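You operate a simulated robot arm through the tools that you are given. There is no shell and no other tool. Be economical: measure what you need, move in short steps, check, and stop when the job is done.

The job below is to be done with a simulated two-armed robot. You get a single attempt, and the scene is never put back.

JOB
Carry the purple crate with both arms and set it on the top of the bead table.

It is judged by the outcome, as a careful person would: the job done as asked, and still so three seconds after it is handed in. It fails if anything else is knocked over, pushed out of place, dropped, spilled or broken.

ROBOT AND FRAMES
Two 7-joint arms with two-finger parallel grippers on one trunk, on a base that drives. Base frame: it is fixed to the floor where the robot stands at the start and does not move with it; the origin is under the middle of the robot, x ahead of it, y to its left, z up; the surface under the hand at the start is at about z = 800. Units: mm, degrees, N and s.
The left shoulder is at the start at [70, 176, 1070], the right one opposite. With the tool pointing down near the work surface each hand reaches from about 300 to 740 mm from the robot's upright axis, wherever it stands, measured 20 degrees to its own side. Places, roughly: purple crate (33x22x12 cm) [500, 100, 800]; top of the bead table [700, 2500, 800]. Payload 3.43 kg a hand.
Tool frame (each hand has its own): the origin (TCP) lies between the finger pads and is the grasp point; the fingertips stand 30 mm ahead of it; z points along the fingers, y is the line along which they close. Largest opening 94 mm; finger width 28, thickness 10; the body of the gripper, 50 by 96 mm, starts 55 mm behind the TCP.
Orientation is that of the tool frame in the base frame, as a unit quaternion [w, x, y, z]. With the fingers straight down and closing along the base's y, the tool's x points along the base's -x, its y along +y and its z along -z.

CONTROLS
- The arms move only by the tool step_arm. It takes "left_commands", "right_commands" or both (then of equal length, played together; a hand with none holds still); each is a list of rows, each a list of 3 entries, a list of its own where there are three numbers: the turn, a rotation vector about the base's x, y, z in degrees, then the shift along the base's x, y, z in mm, then the gripper command, from -1 (shut) to 1 (fully open), values between in proportion. In form: [[[rx, ry, rz], [x, y, z], gripper], ...]. A call has 1 to 12 rows; each row shifts and turns the commanded pose from where the row before left it. Each row takes 0.2 s and may step no farther than 50 mm and 8.6 degrees from the row before; otherwise, or with a gripper value out of range, the whole call is refused. A pose out of reach is approached as far as the arm can. The call stops where the force on the tool passes 40 N (or 10 N more than at its start, if that is more) or the arm is blocked; 0.2 s more then pass. Each finger travels about 153 mm/s and halts on what it meets, pressing with about 29 N; the grip force reading is that of the motor and also rises with nothing between the fingers. The clock runs only during rows and for 0.2 s after the last one: add rows that do not move to give the fingers time. It gives the time, the measured TCP pose, the force on the tool (base axes), the opening and the grip force at its end, in the units of the frame above (readings bear some noise), with the torque about the TCP (base axes, N m) and any sound that the robot's microphone picked up, and new pictures: "views" is both (left out), scene, wrist or none (wrist: the cameras of the hands that moved).
- Cameras (640 x 400 px; columns grow to the right, rows downward): "scene" is now at [136.9, 8.8, 1382.5]; the picture's right is [0.08, -1.00, 0.00], its down [-0.63, -0.05, -0.78] and it looks along [0.78, 0.07, -0.63] (base axes); focal length 273 px, centre (320, 200). "left" rides on the left gripper at [76, -14, -103] in its tool frame; the picture's right is [0.18, 0.98, 0.00], its down [-0.75, 0.14, -0.64] and it looks along [-0.63, 0.12, 0.77] (tool axes); focal length 243 px, centre (320, 200). "right" rides on the right gripper at [76, 14, -102] in its tool frame; the picture's right is [-0.18, 0.98, 0.00], its down [-0.75, -0.14, -0.64] and it looks along [-0.63, -0.12, 0.77] (tool axes); focal length 243 px, centre (320, 200). There is no depth. A picture from a camera that has moved, and an enlarged one, comes with that camera's place and axes in the base frame and with its lens.
- raise_lower(by): slides the trunk up (or, below 0, down) by that many mm; the arms and the scene camera ride with it, the base frame stays. It gives what a move gives, with no picture.
- roll_base(legs): drives the robot by 1 to 6 legs, each [ahead, turn to the left] in mm and degrees, along the robot's own axes; the way and the turn of a leg run together, so that a leg with both is an arc; at most 1500 mm and 180 degrees a leg. The arms and the cameras ride along, it lands a little off, and it stops where it bumps. It gives what a move gives, and a new picture of the scene camera.
- aim_head(pan, tilt): turns the head with the scene camera to pan (to the left, within 86 degrees either way) and tilt (down, from -29 to 69), counted from straight ahead of the robot. It gives what a move gives, and a new picture of the scene camera.
- enlarge(camera, box): a new picture of the part [left, top, right, bottom] of that camera's present view, enlarged. The clock stands still meanwhile.
- job_done(): hands the job in; it is judged then, once.

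Work in short steps. Places have to be worked out from the pictures, the camera data and where the tool is seen: move nearer, look again, correct. Check each grasp and each placing, and mend what went wrong. You have 120 turns and 260 pictures in all, those below and enlarged ones among them. Open the grippers and draw the arms clear of the work before you hand the job in, unless the task says otherwise; then end with one line.

The tools are called after "Request:" as name(argument=value, ...) on one line, values as JSON. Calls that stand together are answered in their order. step_arm: Moves the arms, as the interface text tells. Its arguments: {"type":"object","properties":{"left_commands":{"type":"array"},"right_commands":{"type":"array"},"views":{"type":"string","enum":["both","scene","wrist","none"]}},"required":[]} The other tools are called the same way: raise_lower (by) slides the trunk up or down; roll_base (legs) drives the base; aim_head (pan, tilt) turns the head that bears the scene camera; enlarge (camera, box) takes an enlarged picture of a part of a camera's view; job_done () hands the job in.

At the start:

```text
clock: 0.0
left_position: [515.8, 281.2, 1142.6]
left_tcp_rot: [-0.001, 0.001, 1.0, -0.001]
left_force: [0.1, 0.7, 0.5]
left_moment: [-0.03, 0.01, -0.03]
left_grip_width: 93.9
left_finger_force: 0.1
right_position: [569.2, -137.7, 1122.9]
right_tcp_rot: [0.001, 0.0, 1.0, 0.0]
right_force: [-0.8, -0.1, 0.1]
right_moment: [0.01, 0.01, 0.0]
right_grip_width: 94.0
right_finger_force: 0.0
trunk travel left (down, up): [-650.0, 190.0]
robot x, y, heading: [2.8, -1.5, -0.1]
head pan, tilt: [4.8, 38.9]
```

scene: 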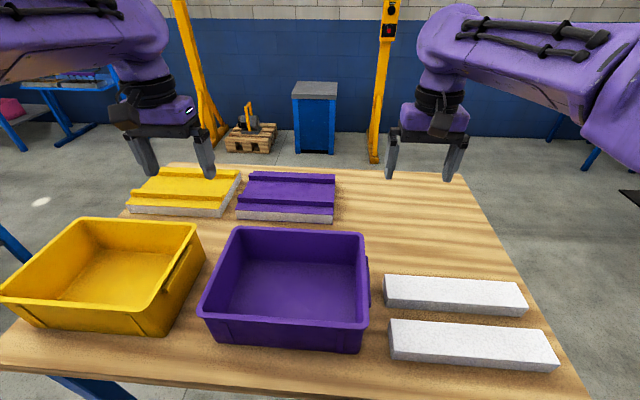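
right: 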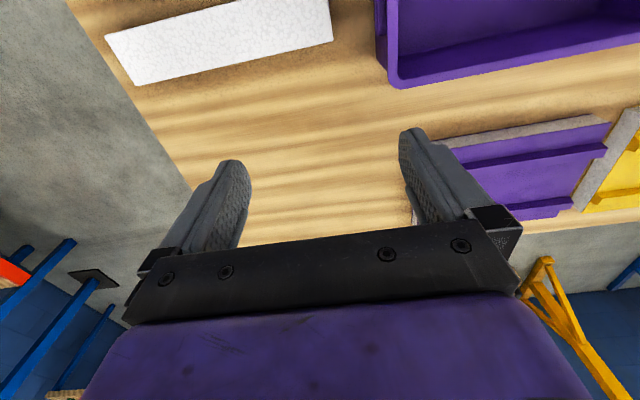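
left: 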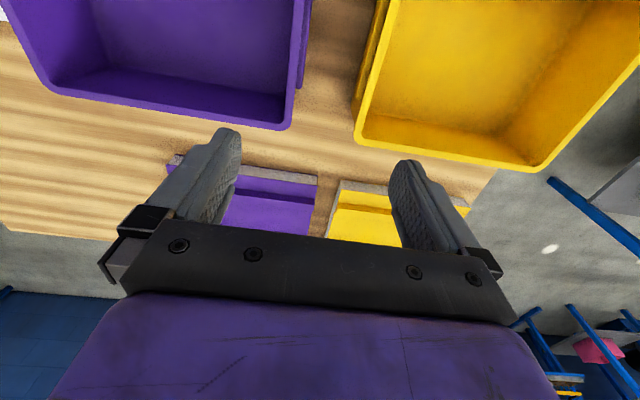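

The purple crate's rim spans about x 369–590, y −50–245, and there is a gap of about 75 mm to the yellow crate. I'll zoom in on the handles and look left towards the bead table.

Request:
enlarge(camera="scene", box=[150, 200, 410, 362])

Request:
aim_head(pan=75, tilt=20)

```text
2.46 times, centred on (280, 281) of scene
camera zoom: at [136.9, 8.8, 1382.5], right [0.08, -1.0, 0.0], down [-0.63, -0.05, -0.78], along [0.78, 0.07, -0.63], focal length 672 px, centre (418, 1)
```

zoom: 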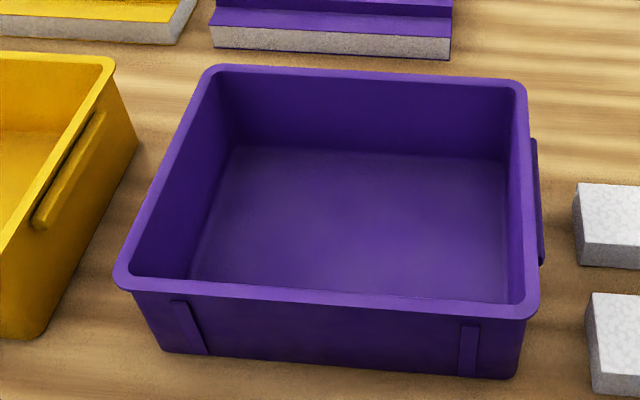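

```text
clock: 1.4
left_position: [516.4, 281.3, 1142.3]
left_tcp_rot: [0.0, 0.001, 1.0, 0.0]
left_force: [0.3, -1.0, 0.1]
left_moment: [0.03, 0.0, -0.01]
left_grip_width: 93.9
left_finger_force: 0.0
right_position: [570.3, -137.2, 1123.3]
right_tcp_rot: [0.0, 0.001, 1.0, 0.001]
right_force: [0.4, -0.3, -0.4]
right_moment: [0.04, 0.0, 0.0]
right_grip_width: 94.3
right_finger_force: 0.1
trunk travel left (down, up): [-650.0, 190.0]
robot x, y, heading: [-0.2, -0.6, -0.2]
head pan, tilt: [75.0, 20.0]
camera scene: at [75.6, 91.4, 1412.2], right [0.97, -0.26, 0.0], down [-0.09, -0.33, -0.94], along [0.24, 0.91, -0.34], focal length 273 px, centre (320, 200)
```

scene: 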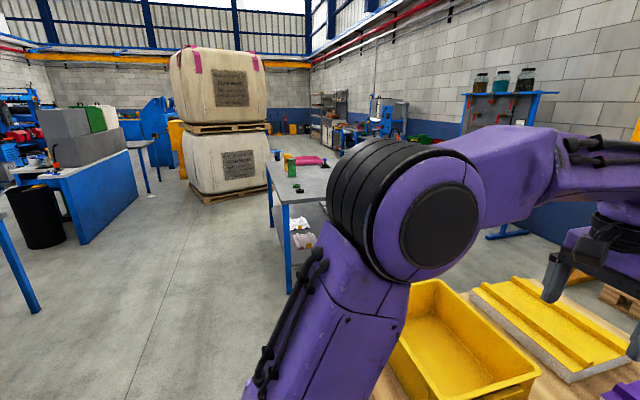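

The grey-topped table with blue legs, near corner at about (262, 1717), is the bead table. I'll look back at the crate and bring both hands above its end walls with the fingers partly open.

Request:
aim_head(pan=8, tilt=50)

Request:
step_arm(left_commands=[[[0, 0, 0], [-9.25, -7.75, -35.5], 0.15], [[0, 0, 0], [-9.25, -7.75, -35.5], 0.15], [[0, 0, 0], [-9.25, -7.75, -35.5], 0.15], [[0, 0, 0], [-9.25, -7.75, -35.5], 0.15], [[0, 0, 0], [0, 0, 0], 0.15]], right_commands=[[[0, 0, 0], [-22.6, 20.5, -30.8], 0.15], [[0, 0, 0], [-22.6, 20.5, -30.8], 0.15], [[0, 0, 0], [-22.6, 20.5, -30.8], 0.15], [[0, 0, 0], [-22.6, 20.5, -30.8], 0.15], [[0, 0, 0], [0, 0, 0], 0.15]])

```text
clock: 2.8
left_position: [516.7, 281.6, 1141.8]
left_tcp_rot: [0.0, 0.0, 1.0, -0.001]
left_force: [0.2, 0.6, 0.6]
left_moment: [-0.05, 0.01, 0.01]
left_grip_width: 94.0
left_finger_force: 0.1
right_position: [569.2, -137.7, 1123.5]
right_tcp_rot: [0.0, 0.001, 1.0, 0.0]
right_force: [-0.2, -0.5, -0.1]
right_moment: [0.0, 0.0, 0.01]
right_grip_width: 93.9
right_finger_force: 0.1
trunk travel left (down, up): [-650.0, 190.0]
robot x, y, heading: [-0.2, -1.0, 0.2]
head pan, tilt: [8.0, 50.0]
camera scene: at [127.7, 12.3, 1366.7], right [0.14, -0.99, 0.0], down [-0.76, -0.11, -0.64], along [0.64, 0.09, -0.77], focal length 273 px, centre (320, 200)
```

scene: 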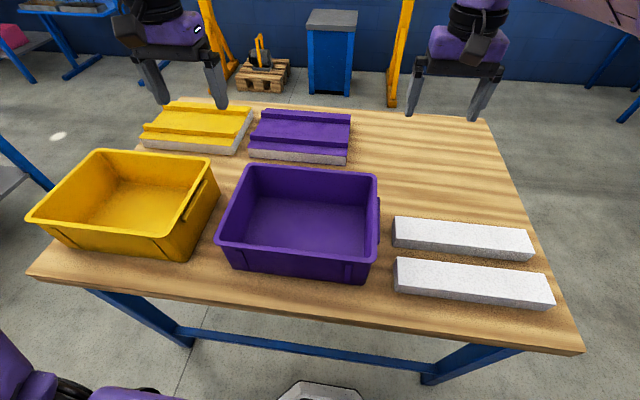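

```text
clock: 4.0
left_position: [478.5, 251.3, 1001.6]
left_tcp_rot: [0.0, 0.001, 1.0, 0.0]
left_force: [0.5, 0.6, 0.4]
left_moment: [0.0, -0.01, 0.01]
left_grip_width: 54.1
left_finger_force: 0.1
right_position: [478.7, -55.1, 998.4]
right_tcp_rot: [-0.001, 0.001, 1.0, 0.001]
right_force: [-0.1, -0.8, 0.2]
right_moment: [0.03, -0.01, -0.01]
right_grip_width: 54.2
right_finger_force: 0.1
trunk travel left (down, up): [-650.0, 190.0]
robot x, y, heading: [-0.7, -2.8, 0.0]
head pan, tilt: [8.0, 50.0]
camera scene: at [127.8, 11.6, 1366.6], right [0.14, -0.99, 0.0], down [-0.76, -0.11, -0.64], along [0.64, 0.09, -0.77], focal length 273 px, centre (320, 200)
camera right: at [401.4, -39.6, 1102.4], right [0.19, 0.98, 0.0], down [0.75, -0.14, 0.64], along [0.63, -0.12, -0.77], focal length 243 px, centre (320, 200)
camera left: at [401.7, 235.7, 1103.4], right [-0.18, 0.98, 0.0], down [0.75, 0.14, 0.64], along [0.63, 0.12, -0.77], focal length 243 px, centre (320, 200)
```

scene: 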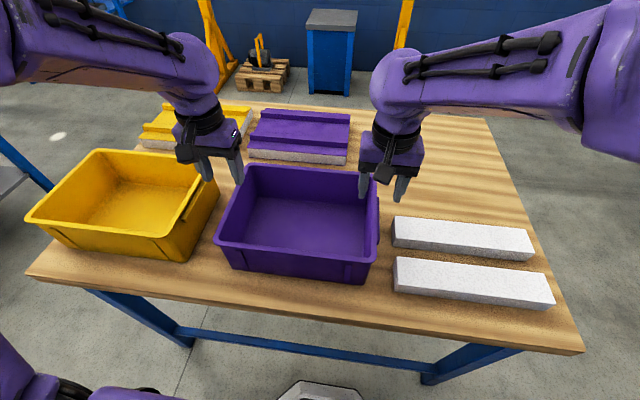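
right: 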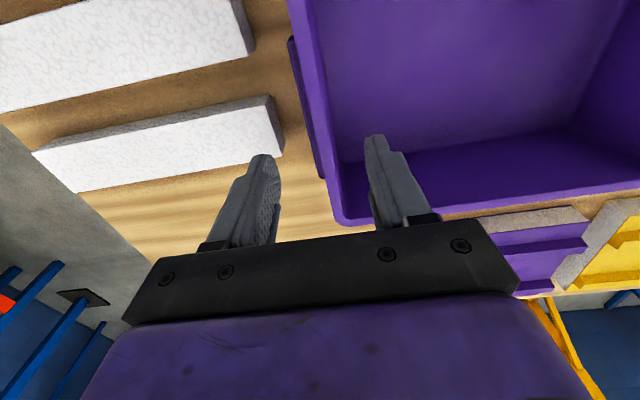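
left: 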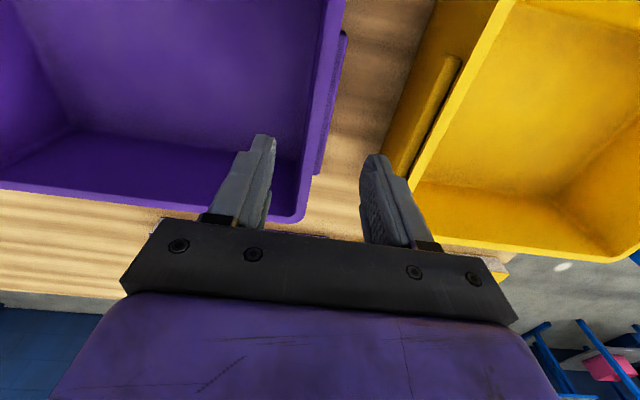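

Both walls sit between the open fingers: the right one centred at about y −56, the left at about y 251, handles centred near x 483. I descend straight down to z≈898.

Request:
step_arm(left_commands=[[[0, 0, 0], [1, 0, -26], 0.15], [[0, 0, 0], [1, 0, -26], 0.15], [[0, 0, 0], [0, 0, -26], 0.15], [[0, 0, 0], [0, 0, -25], 0.15], [[0, 0, 0], [0, 0, 0], 0.15]], right_commands=[[[0, 0, 0], [1, 0, -26], 0.15], [[0, 0, 0], [1, 0, -26], 0.15], [[0, 0, 0], [0, 0, -24], 0.15], [[0, 0, 0], [0, 0, -24], 0.15], [[0, 0, 0], [0, 0, 0], 0.15]])

```text
clock: 5.2
left_position: [479.5, 251.5, 895.8]
left_tcp_rot: [0.0, 0.001, 1.0, 0.001]
left_force: [0.1, 0.6, -0.6]
left_moment: [-0.03, 0.0, 0.03]
left_grip_width: 54.0
left_finger_force: 0.0
right_position: [481.2, -54.5, 900.4]
right_tcp_rot: [0.0, 0.001, 1.0, 0.0]
right_force: [-0.8, 0.4, -0.8]
right_moment: [0.0, 0.03, 0.01]
right_grip_width: 54.1
right_finger_force: 0.1
trunk travel left (down, up): [-650.0, 190.0]
robot x, y, heading: [-0.4, -2.1, 0.0]
head pan, tilt: [8.0, 50.0]
camera scene: at [126.4, 12.0, 1366.8], right [0.14, -0.99, 0.0], down [-0.76, -0.11, -0.64], along [0.64, 0.09, -0.77], focal length 273 px, centre (320, 200)
camera right: at [403.6, -40.0, 1004.0], right [0.19, 0.98, 0.0], down [0.75, -0.14, 0.64], along [0.63, -0.12, -0.77], focal length 243 px, centre (320, 200)
camera left: at [402.4, 236.3, 998.2], right [-0.18, 0.98, 0.0], down [0.75, 0.14, 0.64], along [0.63, 0.12, -0.77], focal length 243 px, centre (320, 200)
```

scene: 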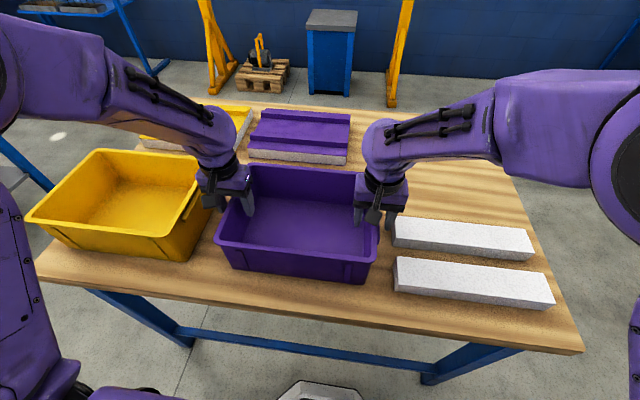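
right: 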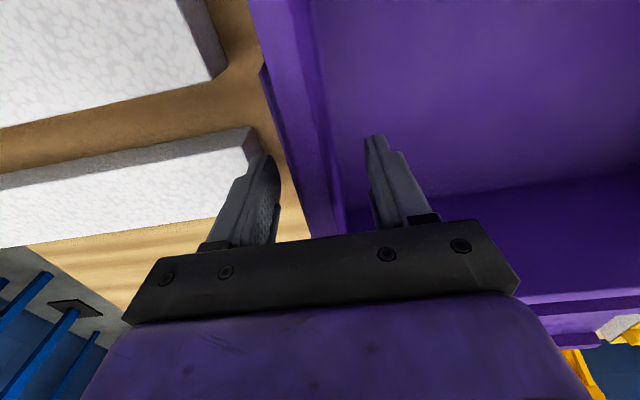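
left: 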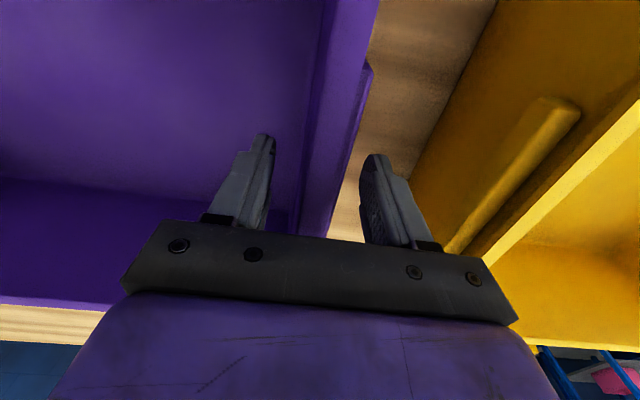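

The fingers straddle both walls cleanly with no contact. I'll close both grippers.

Request:
step_arm(left_commands=[[[0, 0, 0], [0, 0, -4], 0.15], [[0, 0, 0], [0, 0, 0], -0.4], [[0, 0, 0], [0, 0, 0], -1], [[0, 0, 0], [0, 0, 0], -1], [[0, 0, 0], [0, 0, 0], -1]], right_commands=[[[0, 0, 0], [0, 0, -8], 0.15], [[0, 0, 0], [0, 0, 0], -0.4], [[0, 0, 0], [0, 0, 0], -1], [[0, 0, 0], [0, 0, 0], -1], [[0, 0, 0], [0, 0, 0], -1]])

```text
clock: 6.4
left_position: [480.6, 253.3, 892.6]
left_tcp_rot: [0.0, 0.0, 1.0, 0.001]
left_force: [2.1, 30.1, 0.2]
left_moment: [-0.15, 0.11, 0.4]
left_grip_width: 23.5
left_finger_force: 28.9
right_position: [482.6, -55.5, 891.7]
right_tcp_rot: [0.001, 0.001, 1.0, -0.002]
right_force: [-3.6, -32.2, 1.6]
right_moment: [0.27, -0.35, 0.41]
right_grip_width: 23.6
right_finger_force: 28.7
trunk travel left (down, up): [-650.0, 190.0]
robot x, y, heading: [-0.0, -0.6, 0.1]
head pan, tilt: [8.0, 50.0]
camera scene: at [127.7, 12.2, 1366.6], right [0.14, -0.99, 0.0], down [-0.76, -0.11, -0.64], along [0.64, 0.09, -0.77], focal length 273 px, centre (320, 200)
camera right: at [404.7, -40.7, 995.4], right [0.19, 0.98, 0.0], down [0.75, -0.14, 0.64], along [0.63, -0.12, -0.77], focal length 243 px, centre (320, 200)
camera left: at [404.0, 237.3, 994.7], right [-0.18, 0.98, 0.0], down [0.75, 0.14, 0.64], along [0.63, 0.12, -0.77], focal length 243 px, centre (320, 200)
```

scene: 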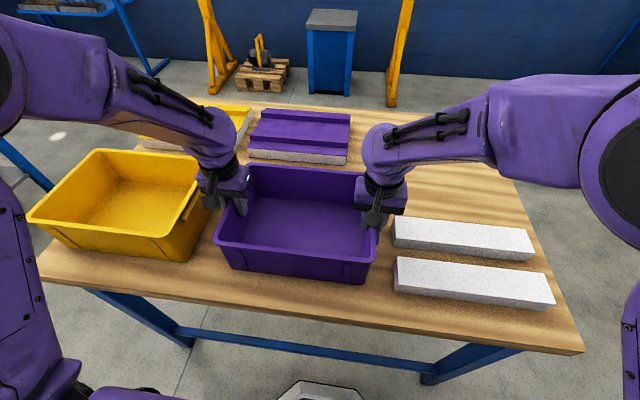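
right: 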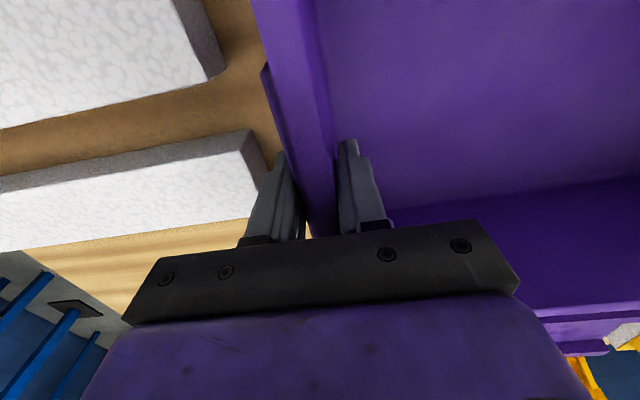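
left: 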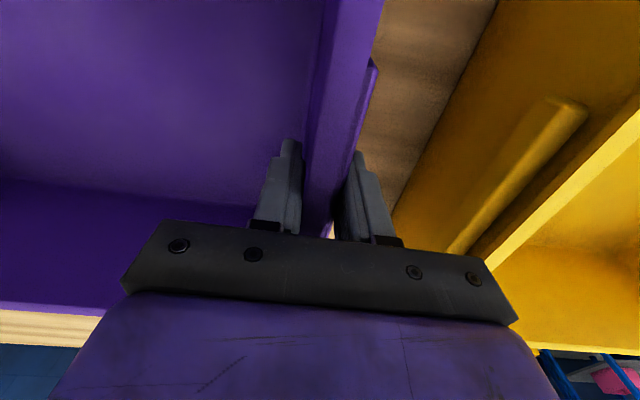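

Both hands hold about 23.5 mm of wall and handle, but they pull against each other by about 30 N. I'll ease them outward a little and then lift slightly.

Request:
step_arm(left_commands=[[[0, 0, 0], [0, 1.5, 0], -1], [[0, 0, 0], [0, 0, 0], -1]], right_commands=[[[0, 0, 0], [0, -1.5, 0], -1], [[0, 0, 0], [0, 0, 0], -1]], views="none")

Request:
step_arm(left_commands=[[[0, 0, 0], [0, 0, 5], -1], [[0, 0, 0], [0, 0, 10], -1], [[0, 0, 0], [0, 0, 10], -1], [[0, 0, 0], [0, 0, 0], -1]], right_commands=[[[0, 0, 0], [0, 0, 5], -1], [[0, 0, 0], [0, 0, 10], -1], [[0, 0, 0], [0, 0, 10], -1], [[0, 0, 0], [0, 0, 0], -1]])

```text
clock: 7.0
left_position: [481.6, 252.6, 893.3]
left_tcp_rot: [0.0, 0.001, 1.0, 0.0]
left_force: [1.0, 23.2, 0.1]
left_moment: [-0.03, 0.1, 0.2]
left_grip_width: 23.3
left_finger_force: 29.0
right_position: [482.1, -55.7, 891.8]
right_tcp_rot: [0.0, 0.001, 1.0, 0.0]
right_force: [-0.7, -23.0, -0.6]
right_moment: [0.06, 0.28, 0.16]
right_grip_width: 23.3
right_finger_force: 28.9
trunk travel left (down, up): [-650.0, 190.0]
robot x, y, heading: [0.5, -3.0, -0.4]
head pan, tilt: [8.0, 50.0]
```

```text
clock: 8.0
left_position: [480.7, 251.9, 917.6]
left_tcp_rot: [0.0, 0.001, 1.0, 0.0]
left_force: [3.5, 16.2, -4.1]
left_moment: [0.26, 0.16, 0.39]
left_grip_width: 23.2
left_finger_force: 29.4
right_position: [482.7, -56.3, 916.6]
right_tcp_rot: [-0.001, 0.001, 1.0, -0.001]
right_force: [-3.0, -15.7, -1.5]
right_moment: [0.09, -0.18, 0.48]
right_grip_width: 23.4
right_finger_force: 28.9
trunk travel left (down, up): [-650.0, 190.0]
robot x, y, heading: [-1.6, 3.2, -0.2]
head pan, tilt: [8.0, 50.0]
camera scene: at [128.6, 12.4, 1366.5], right [0.14, -0.99, 0.0], down [-0.76, -0.11, -0.64], along [0.64, 0.09, -0.77], focal length 273 px, centre (320, 200)
camera right: at [405.1, -41.7, 1019.8], right [0.19, 0.98, 0.0], down [0.75, -0.14, 0.64], along [0.63, -0.12, -0.77], focal length 243 px, centre (320, 200)
camera left: at [404.5, 237.1, 1020.0], right [-0.18, 0.98, 0.0], down [0.75, 0.14, 0.64], along [0.63, 0.12, -0.77], focal length 243 px, centre (320, 200)
```

scene: 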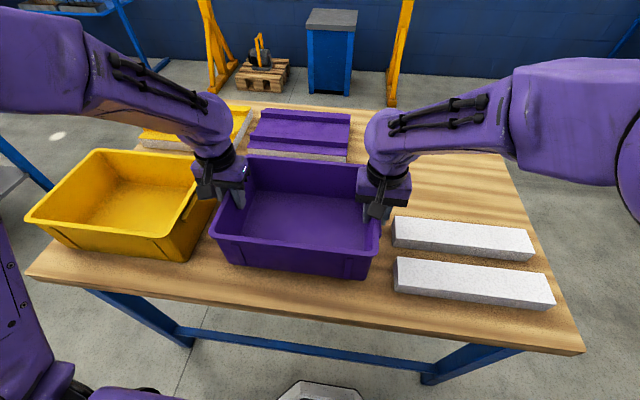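
right: 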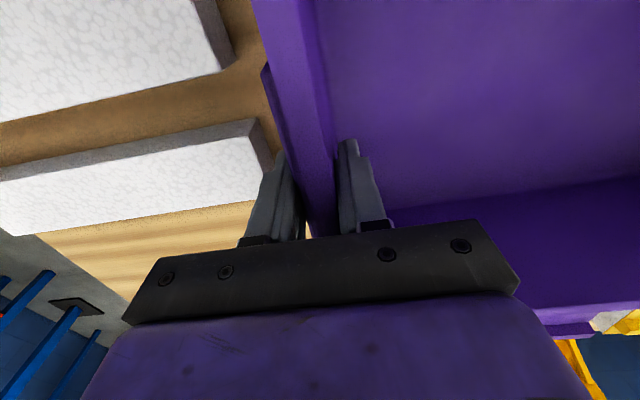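
left: 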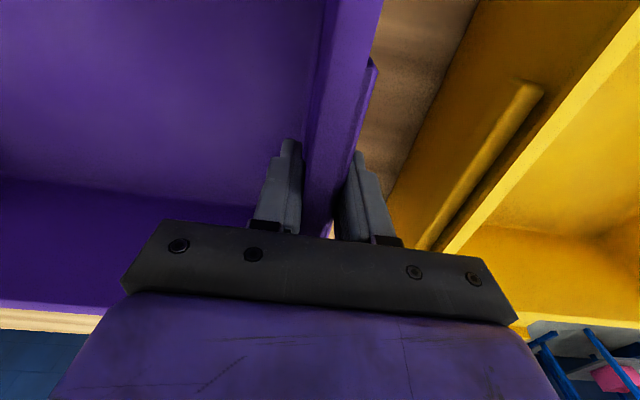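

The crate is up and light, only a few N per hand. I'll raise it with the trunk, clear of everything on the tables, and then recentre it in front of the robot.

Request:
raise_lower(by=180)

Request:
step_arm(left_commands=[[[0, 0, 0], [-5, -20, 0], -1], [[0, 0, 0], [-5, -20, 0], -1], [[0, 0, 0], [-5, -20, 0], -1], [[0, 0, 0], [-5, -20, 0], -1], [[0, 0, 0], [-5, -17, 0], -1], [[0, 0, 0], [0, 0, 0], -1]], right_commands=[[[0, 0, 0], [-5, -20, 0], -1], [[0, 0, 0], [-5, -20, 0], -1], [[0, 0, 0], [-5, -20, 0], -1], [[0, 0, 0], [-5, -20, 0], -1], [[0, 0, 0], [-5, -17, 0], -1], [[0, 0, 0], [0, 0, 0], -1]])

Request:
aim_head(pan=70, tilt=30)

```text
clock: 10.0
left_position: [480.1, 251.9, 1098.3]
left_tcp_rot: [0.0, 0.001, 1.0, 0.0]
left_force: [2.8, 8.4, -3.8]
left_moment: [0.32, -0.01, 0.41]
left_grip_width: 23.5
left_finger_force: 28.7
right_position: [481.6, -57.5, 1096.3]
right_tcp_rot: [0.0, 0.001, 1.0, -0.001]
right_force: [-1.9, -9.1, -1.7]
right_moment: [0.03, 0.02, 0.43]
right_grip_width: 23.1
right_finger_force: 29.3
trunk travel left (down, up): [-830.0, 10.0]
robot x, y, heading: [-1.3, 0.1, -0.2]
head pan, tilt: [8.0, 50.0]
```

```text
clock: 11.4
left_position: [456.4, 155.8, 1096.6]
left_tcp_rot: [-0.001, 0.001, 1.0, 0.001]
left_force: [2.2, 20.9, -1.9]
left_moment: [-0.2, -0.05, 0.26]
left_grip_width: 23.5
left_finger_force: 29.1
right_position: [457.0, -153.9, 1096.2]
right_tcp_rot: [0.0, 0.001, 1.0, -0.001]
right_force: [-2.0, -20.9, -3.0]
right_moment: [0.07, 0.07, 0.37]
right_grip_width: 23.3
right_finger_force: 29.1
trunk travel left (down, up): [-830.0, 10.0]
robot x, y, heading: [1.8, 1.5, -0.2]
head pan, tilt: [8.0, 50.0]
camera scene: at [128.8, 13.4, 1546.5], right [0.14, -0.99, 0.0], down [-0.76, -0.11, -0.64], along [0.64, 0.09, -0.77], focal length 273 px, centre (320, 200)
camera right: at [379.9, -138.5, 1200.2], right [0.19, 0.98, 0.0], down [0.75, -0.14, 0.64], along [0.63, -0.12, -0.77], focal length 243 px, centre (320, 200)
camera left: at [380.1, 139.8, 1198.5], right [-0.18, 0.98, 0.0], down [0.75, 0.14, 0.64], along [0.63, 0.12, -0.77], focal length 243 px, centre (320, 200)
```

scene: 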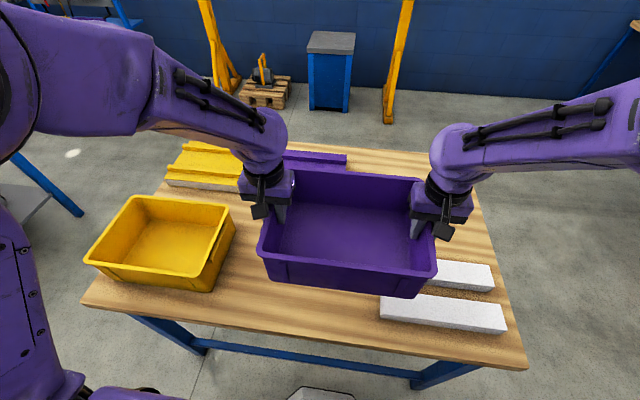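
right: 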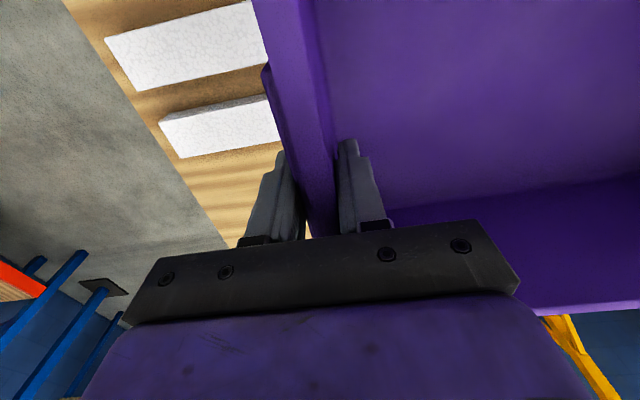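
left: 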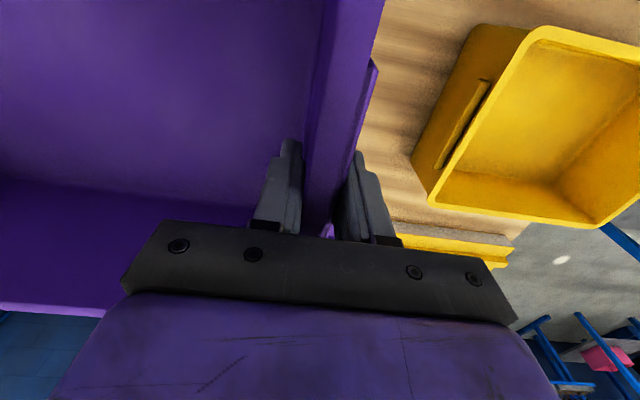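

```text
clock: 12.7
left_position: [457.0, 155.2, 1097.3]
left_tcp_rot: [0.001, 0.0, 1.0, 0.0]
left_force: [1.5, 30.8, -3.2]
left_moment: [-0.19, 0.29, 0.15]
left_grip_width: 23.2
left_finger_force: 28.5
right_position: [457.2, -153.5, 1097.6]
right_tcp_rot: [0.0, 0.002, 1.0, -0.001]
right_force: [-1.0, -31.3, -2.4]
right_moment: [0.1, -0.34, 0.33]
right_grip_width: 23.4
right_finger_force: 28.8
trunk travel left (down, up): [-830.0, 10.0]
robot x, y, heading: [2.3, -2.6, 0.2]
head pan, tilt: [70.0, 30.0]
camera scene: at [83.3, 86.6, 1576.1], right [0.94, -0.34, 0.0], down [-0.17, -0.47, -0.87], along [0.3, 0.81, -0.5], focal length 273 px, centre (320, 200)
```

scene: 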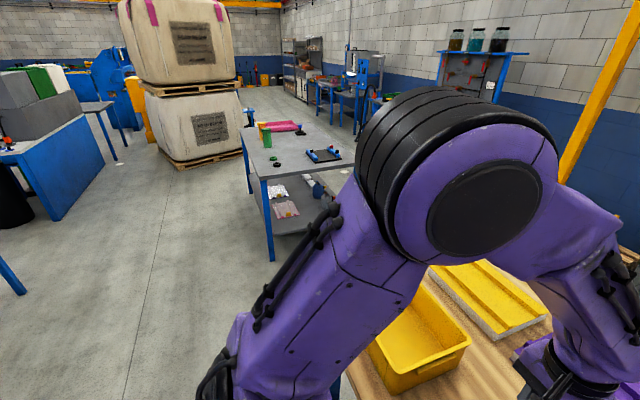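

The crate is held and centred in front of the robot. I'll ease the inward squeeze, back off a little, turn 45° left and look around, including behind the robot.

Request:
step_arm(left_commands=[[[0, 0, 0], [0, 2.5, 0], -1], [[0, 0, 0], [0, 0, 0], -1]], right_commands=[[[0, 0, 0], [0, -2.5, 0], -1], [[0, 0, 0], [0, 0, 0], -1]], views="none")

Request:
roll_base(legs=[[-150, 0], [0, 45]])

Request:
aim_head(pan=86, tilt=30)

```text
clock: 13.3
left_position: [455.5, 154.1, 1097.8]
left_tcp_rot: [-0.001, 0.001, 1.0, -0.002]
left_force: [2.0, -3.9, -3.6]
left_moment: [0.68, -0.08, 0.33]
left_grip_width: 23.5
left_finger_force: 28.6
right_position: [455.6, -153.9, 1096.7]
right_tcp_rot: [0.0, 0.001, 1.0, 0.002]
right_force: [-1.5, 3.0, -0.7]
right_moment: [-0.2, 0.08, 0.2]
right_grip_width: 23.2
right_finger_force: 28.8
trunk travel left (down, up): [-830.0, 10.0]
robot x, y, heading: [0.3, -1.6, 0.3]
head pan, tilt: [70.0, 30.0]
```

```text
clock: 16.7
left_position: [65.6, 430.0, 1099.8]
left_tcp_rot: [0.0, -0.378, 0.926, -0.001]
left_force: [28.4, -26.8, -3.7]
left_moment: [0.59, 0.69, 0.41]
left_grip_width: 23.2
left_finger_force: 28.9
right_position: [282.4, 209.1, 1096.7]
right_tcp_rot: [-0.001, -0.381, 0.925, 0.001]
right_force: [-28.6, 26.2, -0.7]
right_moment: [-0.29, -0.43, 0.17]
right_grip_width: 23.2
right_finger_force: 29.1
trunk travel left (down, up): [-830.0, 10.0]
robot x, y, heading: [-152.6, -1.9, 44.6]
head pan, tilt: [70.0, 30.0]
camera scene: at [-150.6, 119.1, 1576.1], right [0.91, 0.42, 0.0], down [0.21, -0.45, -0.87], along [-0.36, 0.79, -0.5], focal length 273 px, centre (320, 200)
```

scene: 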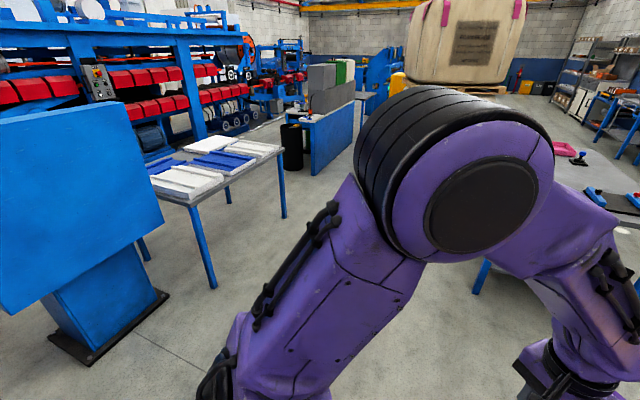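

```text
clock: 17.5
left_position: [63.7, 429.5, 1097.5]
left_tcp_rot: [0.001, -0.378, 0.926, -0.001]
left_force: [3.3, -2.7, -5.0]
left_moment: [0.41, 0.42, 0.39]
left_grip_width: 23.5
left_finger_force: 29.7
right_position: [281.3, 210.4, 1096.4]
right_tcp_rot: [0.0, -0.381, 0.925, 0.001]
right_force: [-3.8, 1.2, -2.1]
right_moment: [-0.14, -0.19, 0.12]
right_grip_width: 23.2
right_finger_force: 29.2
trunk travel left (down, up): [-830.0, 10.0]
robot x, y, heading: [-151.4, -3.7, 44.7]
head pan, tilt: [85.9, 30.0]
camera scene: at [-172.2, 106.2, 1576.1], right [0.76, 0.65, 0.0], down [0.32, -0.38, -0.87], along [-0.56, 0.66, -0.5], focal length 273 px, centre (320, 200)
```

scene: 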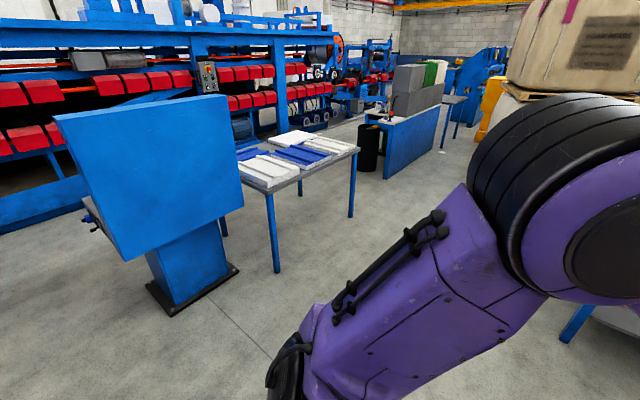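

Behind and to the left the floor is clear, with a corridor from about x −1400 to 270. I'll drive up the corridor and stop short of the bead table to look at its top over the crate.

Request:
roll_base(legs=[[0, 60], [850, 0], [0, -45]])

Request:
aim_head(pan=-15, tilt=30)

```text
clock: 26.8
left_position: [-288.0, 1288.9, 1096.9]
left_tcp_rot: [0.001, -0.501, 0.865, -0.002]
left_force: [9.3, -4.1, -4.3]
left_moment: [0.38, 0.61, 0.31]
left_grip_width: 23.4
left_finger_force: 28.9
right_position: [-20.5, 1136.7, 1096.6]
right_tcp_rot: [0.0, -0.503, 0.864, 0.001]
right_force: [-10.1, 3.5, -0.8]
right_moment: [-0.18, -0.15, 0.12]
right_grip_width: 23.3
right_finger_force: 28.7
trunk travel left (down, up): [-830.0, 10.0]
robot x, y, heading: [-381.0, 814.4, 60.1]
head pan, tilt: [85.9, 30.0]
camera scene: at [-427.8, 913.0, 1576.1], right [0.56, 0.83, 0.0], down [0.42, -0.28, -0.87], along [-0.72, 0.48, -0.5], focal length 273 px, centre (320, 200)
```

scene: 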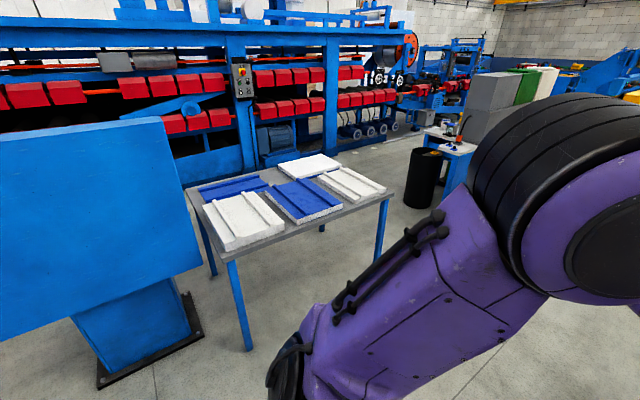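

```text
clock: 28.6
left_position: [-287.8, 1289.6, 1098.1]
left_tcp_rot: [0.0, -0.501, 0.865, -0.001]
left_force: [3.2, -1.0, -3.2]
left_moment: [0.27, 0.52, 0.27]
left_grip_width: 23.0
left_finger_force: 29.0
right_position: [-19.2, 1135.8, 1096.7]
right_tcp_rot: [0.0, -0.503, 0.864, 0.001]
right_force: [-3.3, 0.9, -1.5]
right_moment: [-0.05, -0.2, 0.1]
right_grip_width: 23.3
right_finger_force: 28.2
trunk travel left (down, up): [-830.0, 10.0]
robot x, y, heading: [-379.3, 817.6, 60.2]
head pan, tilt: [-15.0, 30.0]
camera scene: at [-288.6, 926.9, 1576.1], right [0.71, -0.7, 0.0], down [-0.35, -0.36, -0.87], along [0.61, 0.62, -0.5], focal length 273 px, centre (320, 200)
```

scene: 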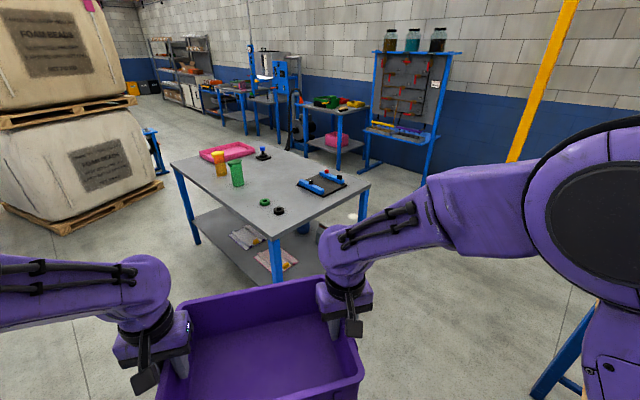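

The bead table is in full view now. I'll zoom in to map its top and the things on it.

Request:
enlarge(camera="scene", box=[150, 120, 390, 270])

```text
2.67 times, centred on (270, 195) of scene
camera zoom: at [-288.6, 926.9, 1576.1], right [0.71, -0.7, 0.0], down [-0.35, -0.36, -0.87], along [0.61, 0.62, -0.5], focal length 727 px, centre (453, 213)
```

zoom: 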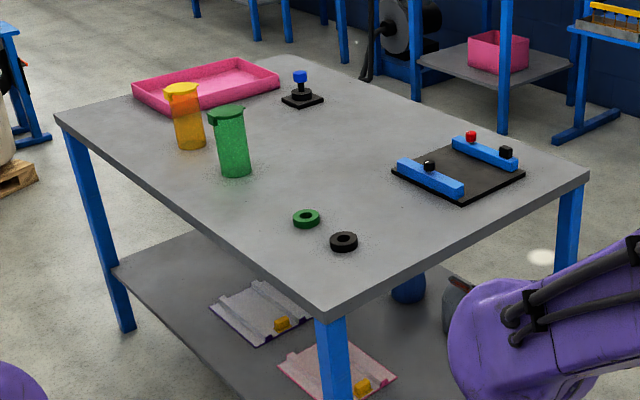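

Mapped at z=800: the table top is x 250–1015, y 1795–3060. Two rings and two cups stand along x≈420 (cups at y 2375 and 2597), the plate is at x 695–916, y 1890–2140, and the tray starts at y>2790. I'll aim for the free spot at about (590, 2335), with the arms passing between the cups, and first drive to about (−450, 2330) facing the table.

Request:
roll_base(legs=[[0, 32.5], [1500, 0], [0, -92.7]])

Request:
aim_head(pan=0, tilt=35)

```text
clock: 41.4
left_position: [12.2, 2448.2, 1096.7]
left_tcp_rot: [-0.001, -0.002, 1.0, -0.001]
left_force: [1.4, -3.1, -4.3]
left_moment: [0.66, -0.01, 0.24]
left_grip_width: 23.4
left_finger_force: 29.5
right_position: [15.4, 2140.2, 1095.6]
right_tcp_rot: [0.0, -0.004, 1.0, 0.0]
right_force: [-1.2, 2.6, -0.9]
right_moment: [-0.2, 0.03, 0.09]
right_grip_width: 23.3
right_finger_force: 29.0
trunk travel left (down, up): [-830.0, 10.0]
robot x, y, heading: [-442.1, 2289.5, -0.2]
head pan, tilt: [-15.0, 30.0]
camera scene: at [-303.0, 2270.1, 1576.1], right [-0.25, -0.97, 0.0], down [-0.48, 0.13, -0.87], along [0.84, -0.22, -0.5], focal length 273 px, centre (320, 200)
```

scene: 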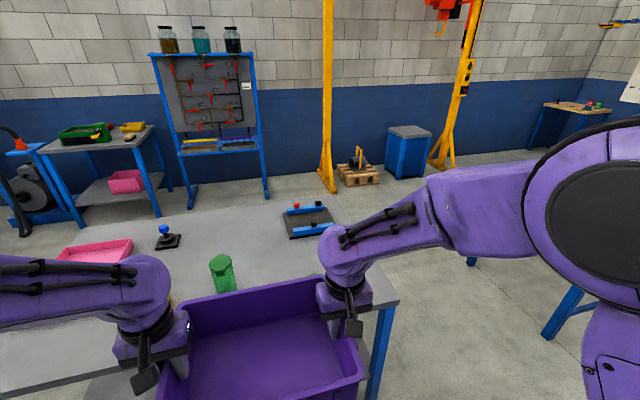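

```text
clock: 42.1
left_position: [12.6, 2447.6, 1097.4]
left_tcp_rot: [-0.001, -0.001, 1.0, -0.001]
left_force: [1.8, -2.1, -4.9]
left_moment: [0.59, -0.03, 0.38]
left_grip_width: 23.3
left_finger_force: 29.5
right_position: [13.6, 2139.3, 1097.1]
right_tcp_rot: [0.0, -0.004, 1.0, 0.0]
right_force: [-0.9, 1.5, -1.4]
right_moment: [-0.17, -0.03, 0.12]
right_grip_width: 23.4
right_finger_force: 28.9
trunk travel left (down, up): [-830.0, 10.0]
robot x, y, heading: [-441.0, 2289.6, 0.4]
head pan, tilt: [0.0, 35.0]
camera scene: at [-302.5, 2292.9, 1568.3], right [0.0, -1.0, 0.0], down [-0.57, 0.0, -0.82], along [0.82, 0.0, -0.57], focal length 273 px, centre (320, 200)
```

scene: 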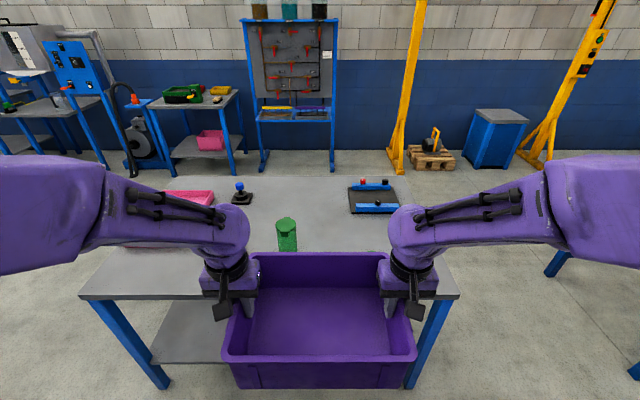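

The robot is at (−441, 2290) facing the table, and the plate's left edge is at y≈2147. I'll raise the crate 70 mm more and shift it 48 mm left to centre it near y 2342.

Request:
step_arm(left_commands=[[[0, 0, 0], [0, 12, 17.5], -1], [[0, 0, 0], [0, 12, 17.5], -1], [[0, 0, 0], [0, 12, 17.5], -1], [[0, 0, 0], [0, 12, 17.5], -1], [[0, 0, 0], [0, 0, 0], -1]], right_commands=[[[0, 0, 0], [0, 12, 17.5], -1], [[0, 0, 0], [0, 12, 17.5], -1], [[0, 0, 0], [0, 12, 17.5], -1], [[0, 0, 0], [0, 12, 17.5], -1], [[0, 0, 0], [0, 0, 0], -1]], views="both")

```text
clock: 43.3
left_position: [11.9, 2495.6, 1167.0]
left_tcp_rot: [-0.001, -0.001, 1.0, 0.0]
left_force: [0.3, 3.6, -1.7]
left_moment: [0.05, -0.5, 0.23]
left_grip_width: 23.4
left_finger_force: 29.1
right_position: [12.2, 2187.5, 1168.0]
right_tcp_rot: [-0.002, -0.003, 1.0, 0.002]
right_force: [-0.9, -3.2, -5.0]
right_moment: [-0.44, 0.51, -0.02]
right_grip_width: 23.4
right_finger_force: 28.7
trunk travel left (down, up): [-830.0, 10.0]
robot x, y, heading: [-442.5, 2293.2, 0.3]
head pan, tilt: [0.0, 35.0]
camera scene: at [-302.1, 2293.1, 1568.2], right [0.01, -1.0, 0.0], down [-0.57, 0.0, -0.82], along [0.82, 0.0, -0.57], focal length 273 px, centre (320, 200)
camera right: at [-63.2, 2201.5, 1271.4], right [0.18, 0.98, 0.0], down [0.76, -0.14, 0.64], along [0.63, -0.11, -0.77], focal length 243 px, centre (320, 200)
camera left: at [-64.3, 2481.0, 1269.8], right [-0.19, 0.98, 0.0], down [0.75, 0.14, 0.64], along [0.63, 0.12, -0.77], focal length 243 px, centre (320, 200)
```

scene: 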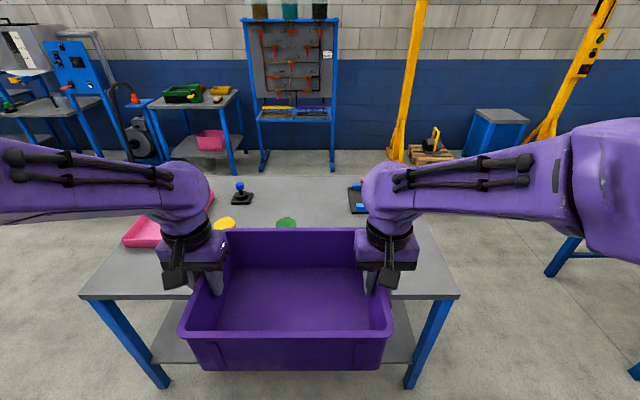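
right: 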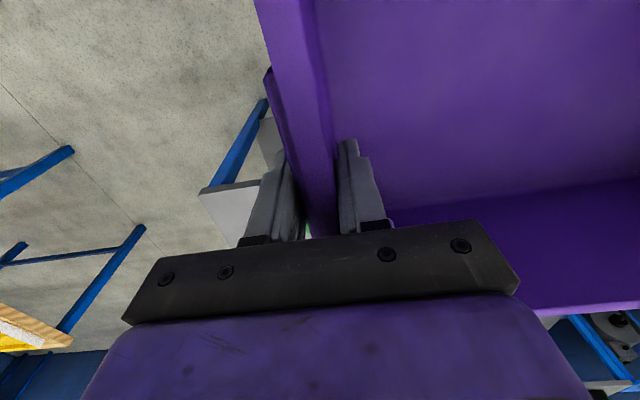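
left: 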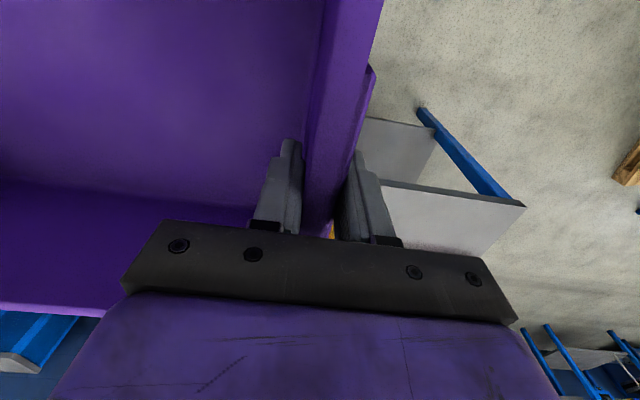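

The cup tops sit well below the crate bottom (about 1074). I drive forward 380 mm so the crate passes over the front of the table.

Request:
roll_base(legs=[[380, 0]])

```text
clock: 45.7
left_position: [391.9, 2496.6, 1169.1]
left_tcp_rot: [0.0, 0.0, 1.0, 0.0]
left_force: [1.6, 12.7, -2.0]
left_moment: [0.07, 0.05, 0.34]
left_grip_width: 23.3
left_finger_force: 28.9
right_position: [392.8, 2187.3, 1170.2]
right_tcp_rot: [0.0, -0.004, 1.0, 0.0]
right_force: [-2.3, -13.4, -4.3]
right_moment: [-0.37, -0.09, 0.03]
right_grip_width: 23.5
right_finger_force: 29.0
trunk travel left (down, up): [-830.0, 10.0]
robot x, y, heading: [-60.3, 2287.7, 0.2]
head pan, tilt: [0.0, 35.0]
camera scene: at [76.1, 2294.8, 1568.5], right [0.0, -1.0, 0.0], down [-0.57, 0.0, -0.82], along [0.82, 0.0, -0.57], focal length 273 px, centre (320, 200)
```

scene: 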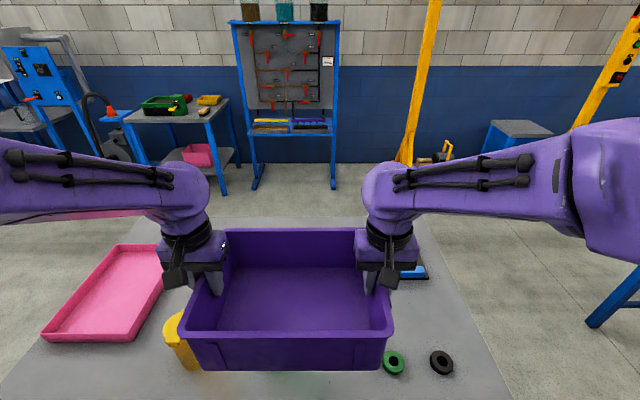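

All items are where I mapped them and nothing has been touched. I extend both arms 200 mm so the crate is beyond the cup line, centred at x≈592.

Request:
step_arm(left_commands=[[[0, 0, 0], [33, 0, 0], -1], [[0, 0, 0], [33, 0, 0], -1], [[0, 0, 0], [33, 0, 0], -1], [[0, 0, 0], [33, 0, 0], -1], [[0, 0, 0], [34, 0, 0], -1], [[0, 0, 0], [34, 0, 0], -1], [[0, 0, 0], [0, 0, 0], -1]], right_commands=[[[0, 0, 0], [33, 0, 0], -1], [[0, 0, 0], [33, 0, 0], -1], [[0, 0, 0], [33, 0, 0], -1], [[0, 0, 0], [33, 0, 0], -1], [[0, 0, 0], [34, 0, 0], -1], [[0, 0, 0], [34, 0, 0], -1], [[0, 0, 0], [0, 0, 0], -1]])

Request:
aim_head(pan=0, tilt=50)

```text
clock: 47.3
left_position: [591.4, 2496.1, 1167.8]
left_tcp_rot: [0.0, 0.001, 1.0, -0.003]
left_force: [0.0, -17.7, 0.2]
left_moment: [0.28, -0.28, 0.43]
left_grip_width: 23.2
left_finger_force: 28.2
right_position: [592.9, 2187.7, 1169.5]
right_tcp_rot: [-0.001, -0.003, 1.0, 0.001]
right_force: [-1.4, 17.5, -3.6]
right_moment: [-0.98, 0.26, -0.07]
right_grip_width: 23.4
right_finger_force: 28.5
trunk travel left (down, up): [-830.0, 10.0]
robot x, y, heading: [-63.9, 2288.6, 0.4]
head pan, tilt: [0.0, 35.0]
camera scene: at [76.8, 2294.7, 1568.4], right [0.0, -1.0, 0.0], down [-0.57, 0.0, -0.82], along [0.82, 0.0, -0.57], focal length 273 px, centre (320, 200)
camera right: at [515.9, 2201.5, 1272.6], right [0.18, 0.98, 0.0], down [0.76, -0.14, 0.64], along [0.63, -0.11, -0.77], focal length 243 px, centre (320, 200)
camera left: at [514.9, 2481.7, 1270.3], right [-0.18, 0.98, 0.0], down [0.75, 0.14, 0.64], along [0.63, 0.11, -0.77], focal length 243 px, centre (320, 200)
```

scene: 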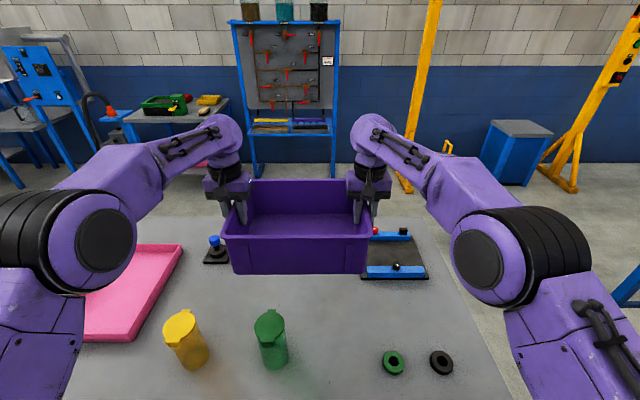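
right: 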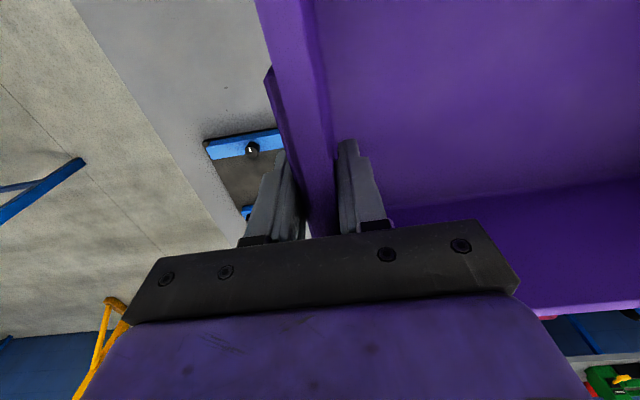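
left: 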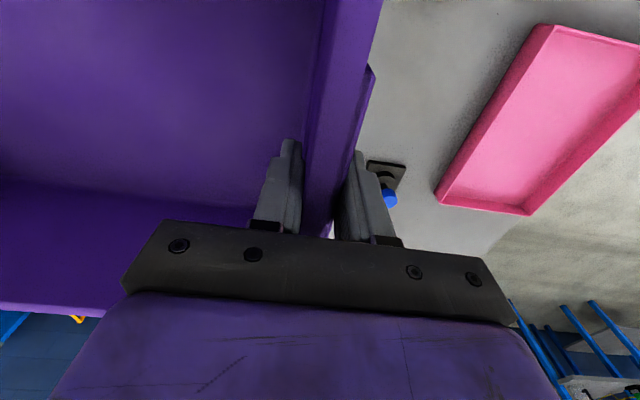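

```text
clock: 48.1
left_position: [592.4, 2496.5, 1167.0]
left_tcp_rot: [0.0, 0.002, 1.0, -0.003]
left_force: [2.3, -30.1, 0.0]
left_moment: [0.37, -0.52, 0.41]
left_grip_width: 23.4
left_finger_force: 28.8
right_position: [593.4, 2187.4, 1169.8]
right_tcp_rot: [0.0, -0.002, 1.0, 0.002]
right_force: [-1.2, 29.4, -6.0]
right_moment: [-1.16, 0.48, 0.07]
right_grip_width: 23.2
right_finger_force: 29.2
trunk travel left (down, up): [-830.0, 10.0]
robot x, y, heading: [-60.5, 2290.7, 0.4]
head pan, tilt: [0.0, 50.0]
camera scene: at [66.5, 2294.7, 1546.7], right [0.0, -1.0, 0.0], down [-0.77, 0.0, -0.64], along [0.64, 0.0, -0.77], focal length 273 px, centre (320, 200)
```

scene: 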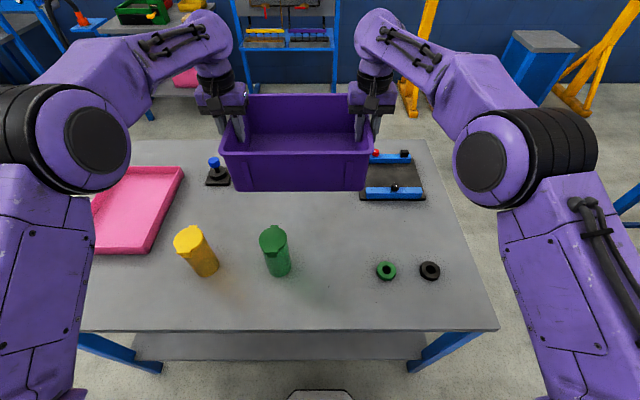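

The crate hangs over free table, x 482–702 and y 2175–2507. I'll ease the tension between the hands and lower with the arms only, since keeping the trunk high leaves the elbows well above the cups (tops at about z 970).

Request:
step_arm(left_commands=[[[0, 0, 0], [0, -2, 0], -1], [[0, 0, 0], [0, 0, -15], -1], [[0, 0, 0], [0, 0, -20], -1], [[0, 0, 0], [0, 0, -20], -1], [[0, 0, 0], [0, 0, -20], -1], [[0, 0, 0], [0, 0, -20], -1], [[0, 0, 0], [0, 0, -20], -1], [[0, 0, 0], [0, 0, -15], -1], [[0, 0, 0], [0, 0, 0], -1]], right_commands=[[[0, 0, 0], [0, 2, 0], -1], [[0, 0, 0], [0, 0, -17], -1], [[0, 0, 0], [0, 0, -20], -1], [[0, 0, 0], [0, 0, -20], -1], [[0, 0, 0], [0, 0, -20], -1], [[0, 0, 0], [0, 0, -20], -1], [[0, 0, 0], [0, 0, -20], -1], [[0, 0, 0], [0, 0, -15], -1], [[0, 0, 0], [0, 0, 0], -1]], views="scene")

```text
clock: 50.1
left_position: [593.7, 2496.0, 1036.6]
left_tcp_rot: [-0.001, 0.0, 1.0, 0.001]
left_force: [1.1, 27.4, -3.4]
left_moment: [-0.06, 0.7, 0.27]
left_grip_width: 23.3
left_finger_force: 28.9
right_position: [594.6, 2188.7, 1036.5]
right_tcp_rot: [0.0, -0.002, 1.0, -0.002]
right_force: [-0.3, -25.9, -1.0]
right_moment: [0.36, -0.75, -0.01]
right_grip_width: 23.4
right_finger_force: 29.3
trunk travel left (down, up): [-830.0, 10.0]
robot x, y, heading: [-62.5, 2296.6, 0.1]
head pan, tilt: [0.0, 50.0]
camera scene: at [67.1, 2294.7, 1546.6], right [0.0, -1.0, 0.0], down [-0.77, 0.0, -0.64], along [0.64, 0.0, -0.77], focal length 273 px, centre (320, 200)
```

scene: 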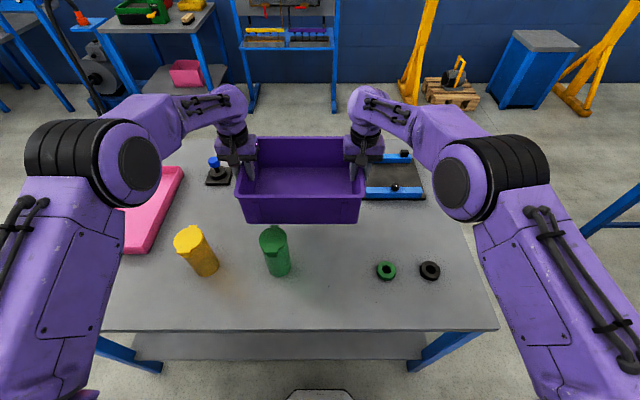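

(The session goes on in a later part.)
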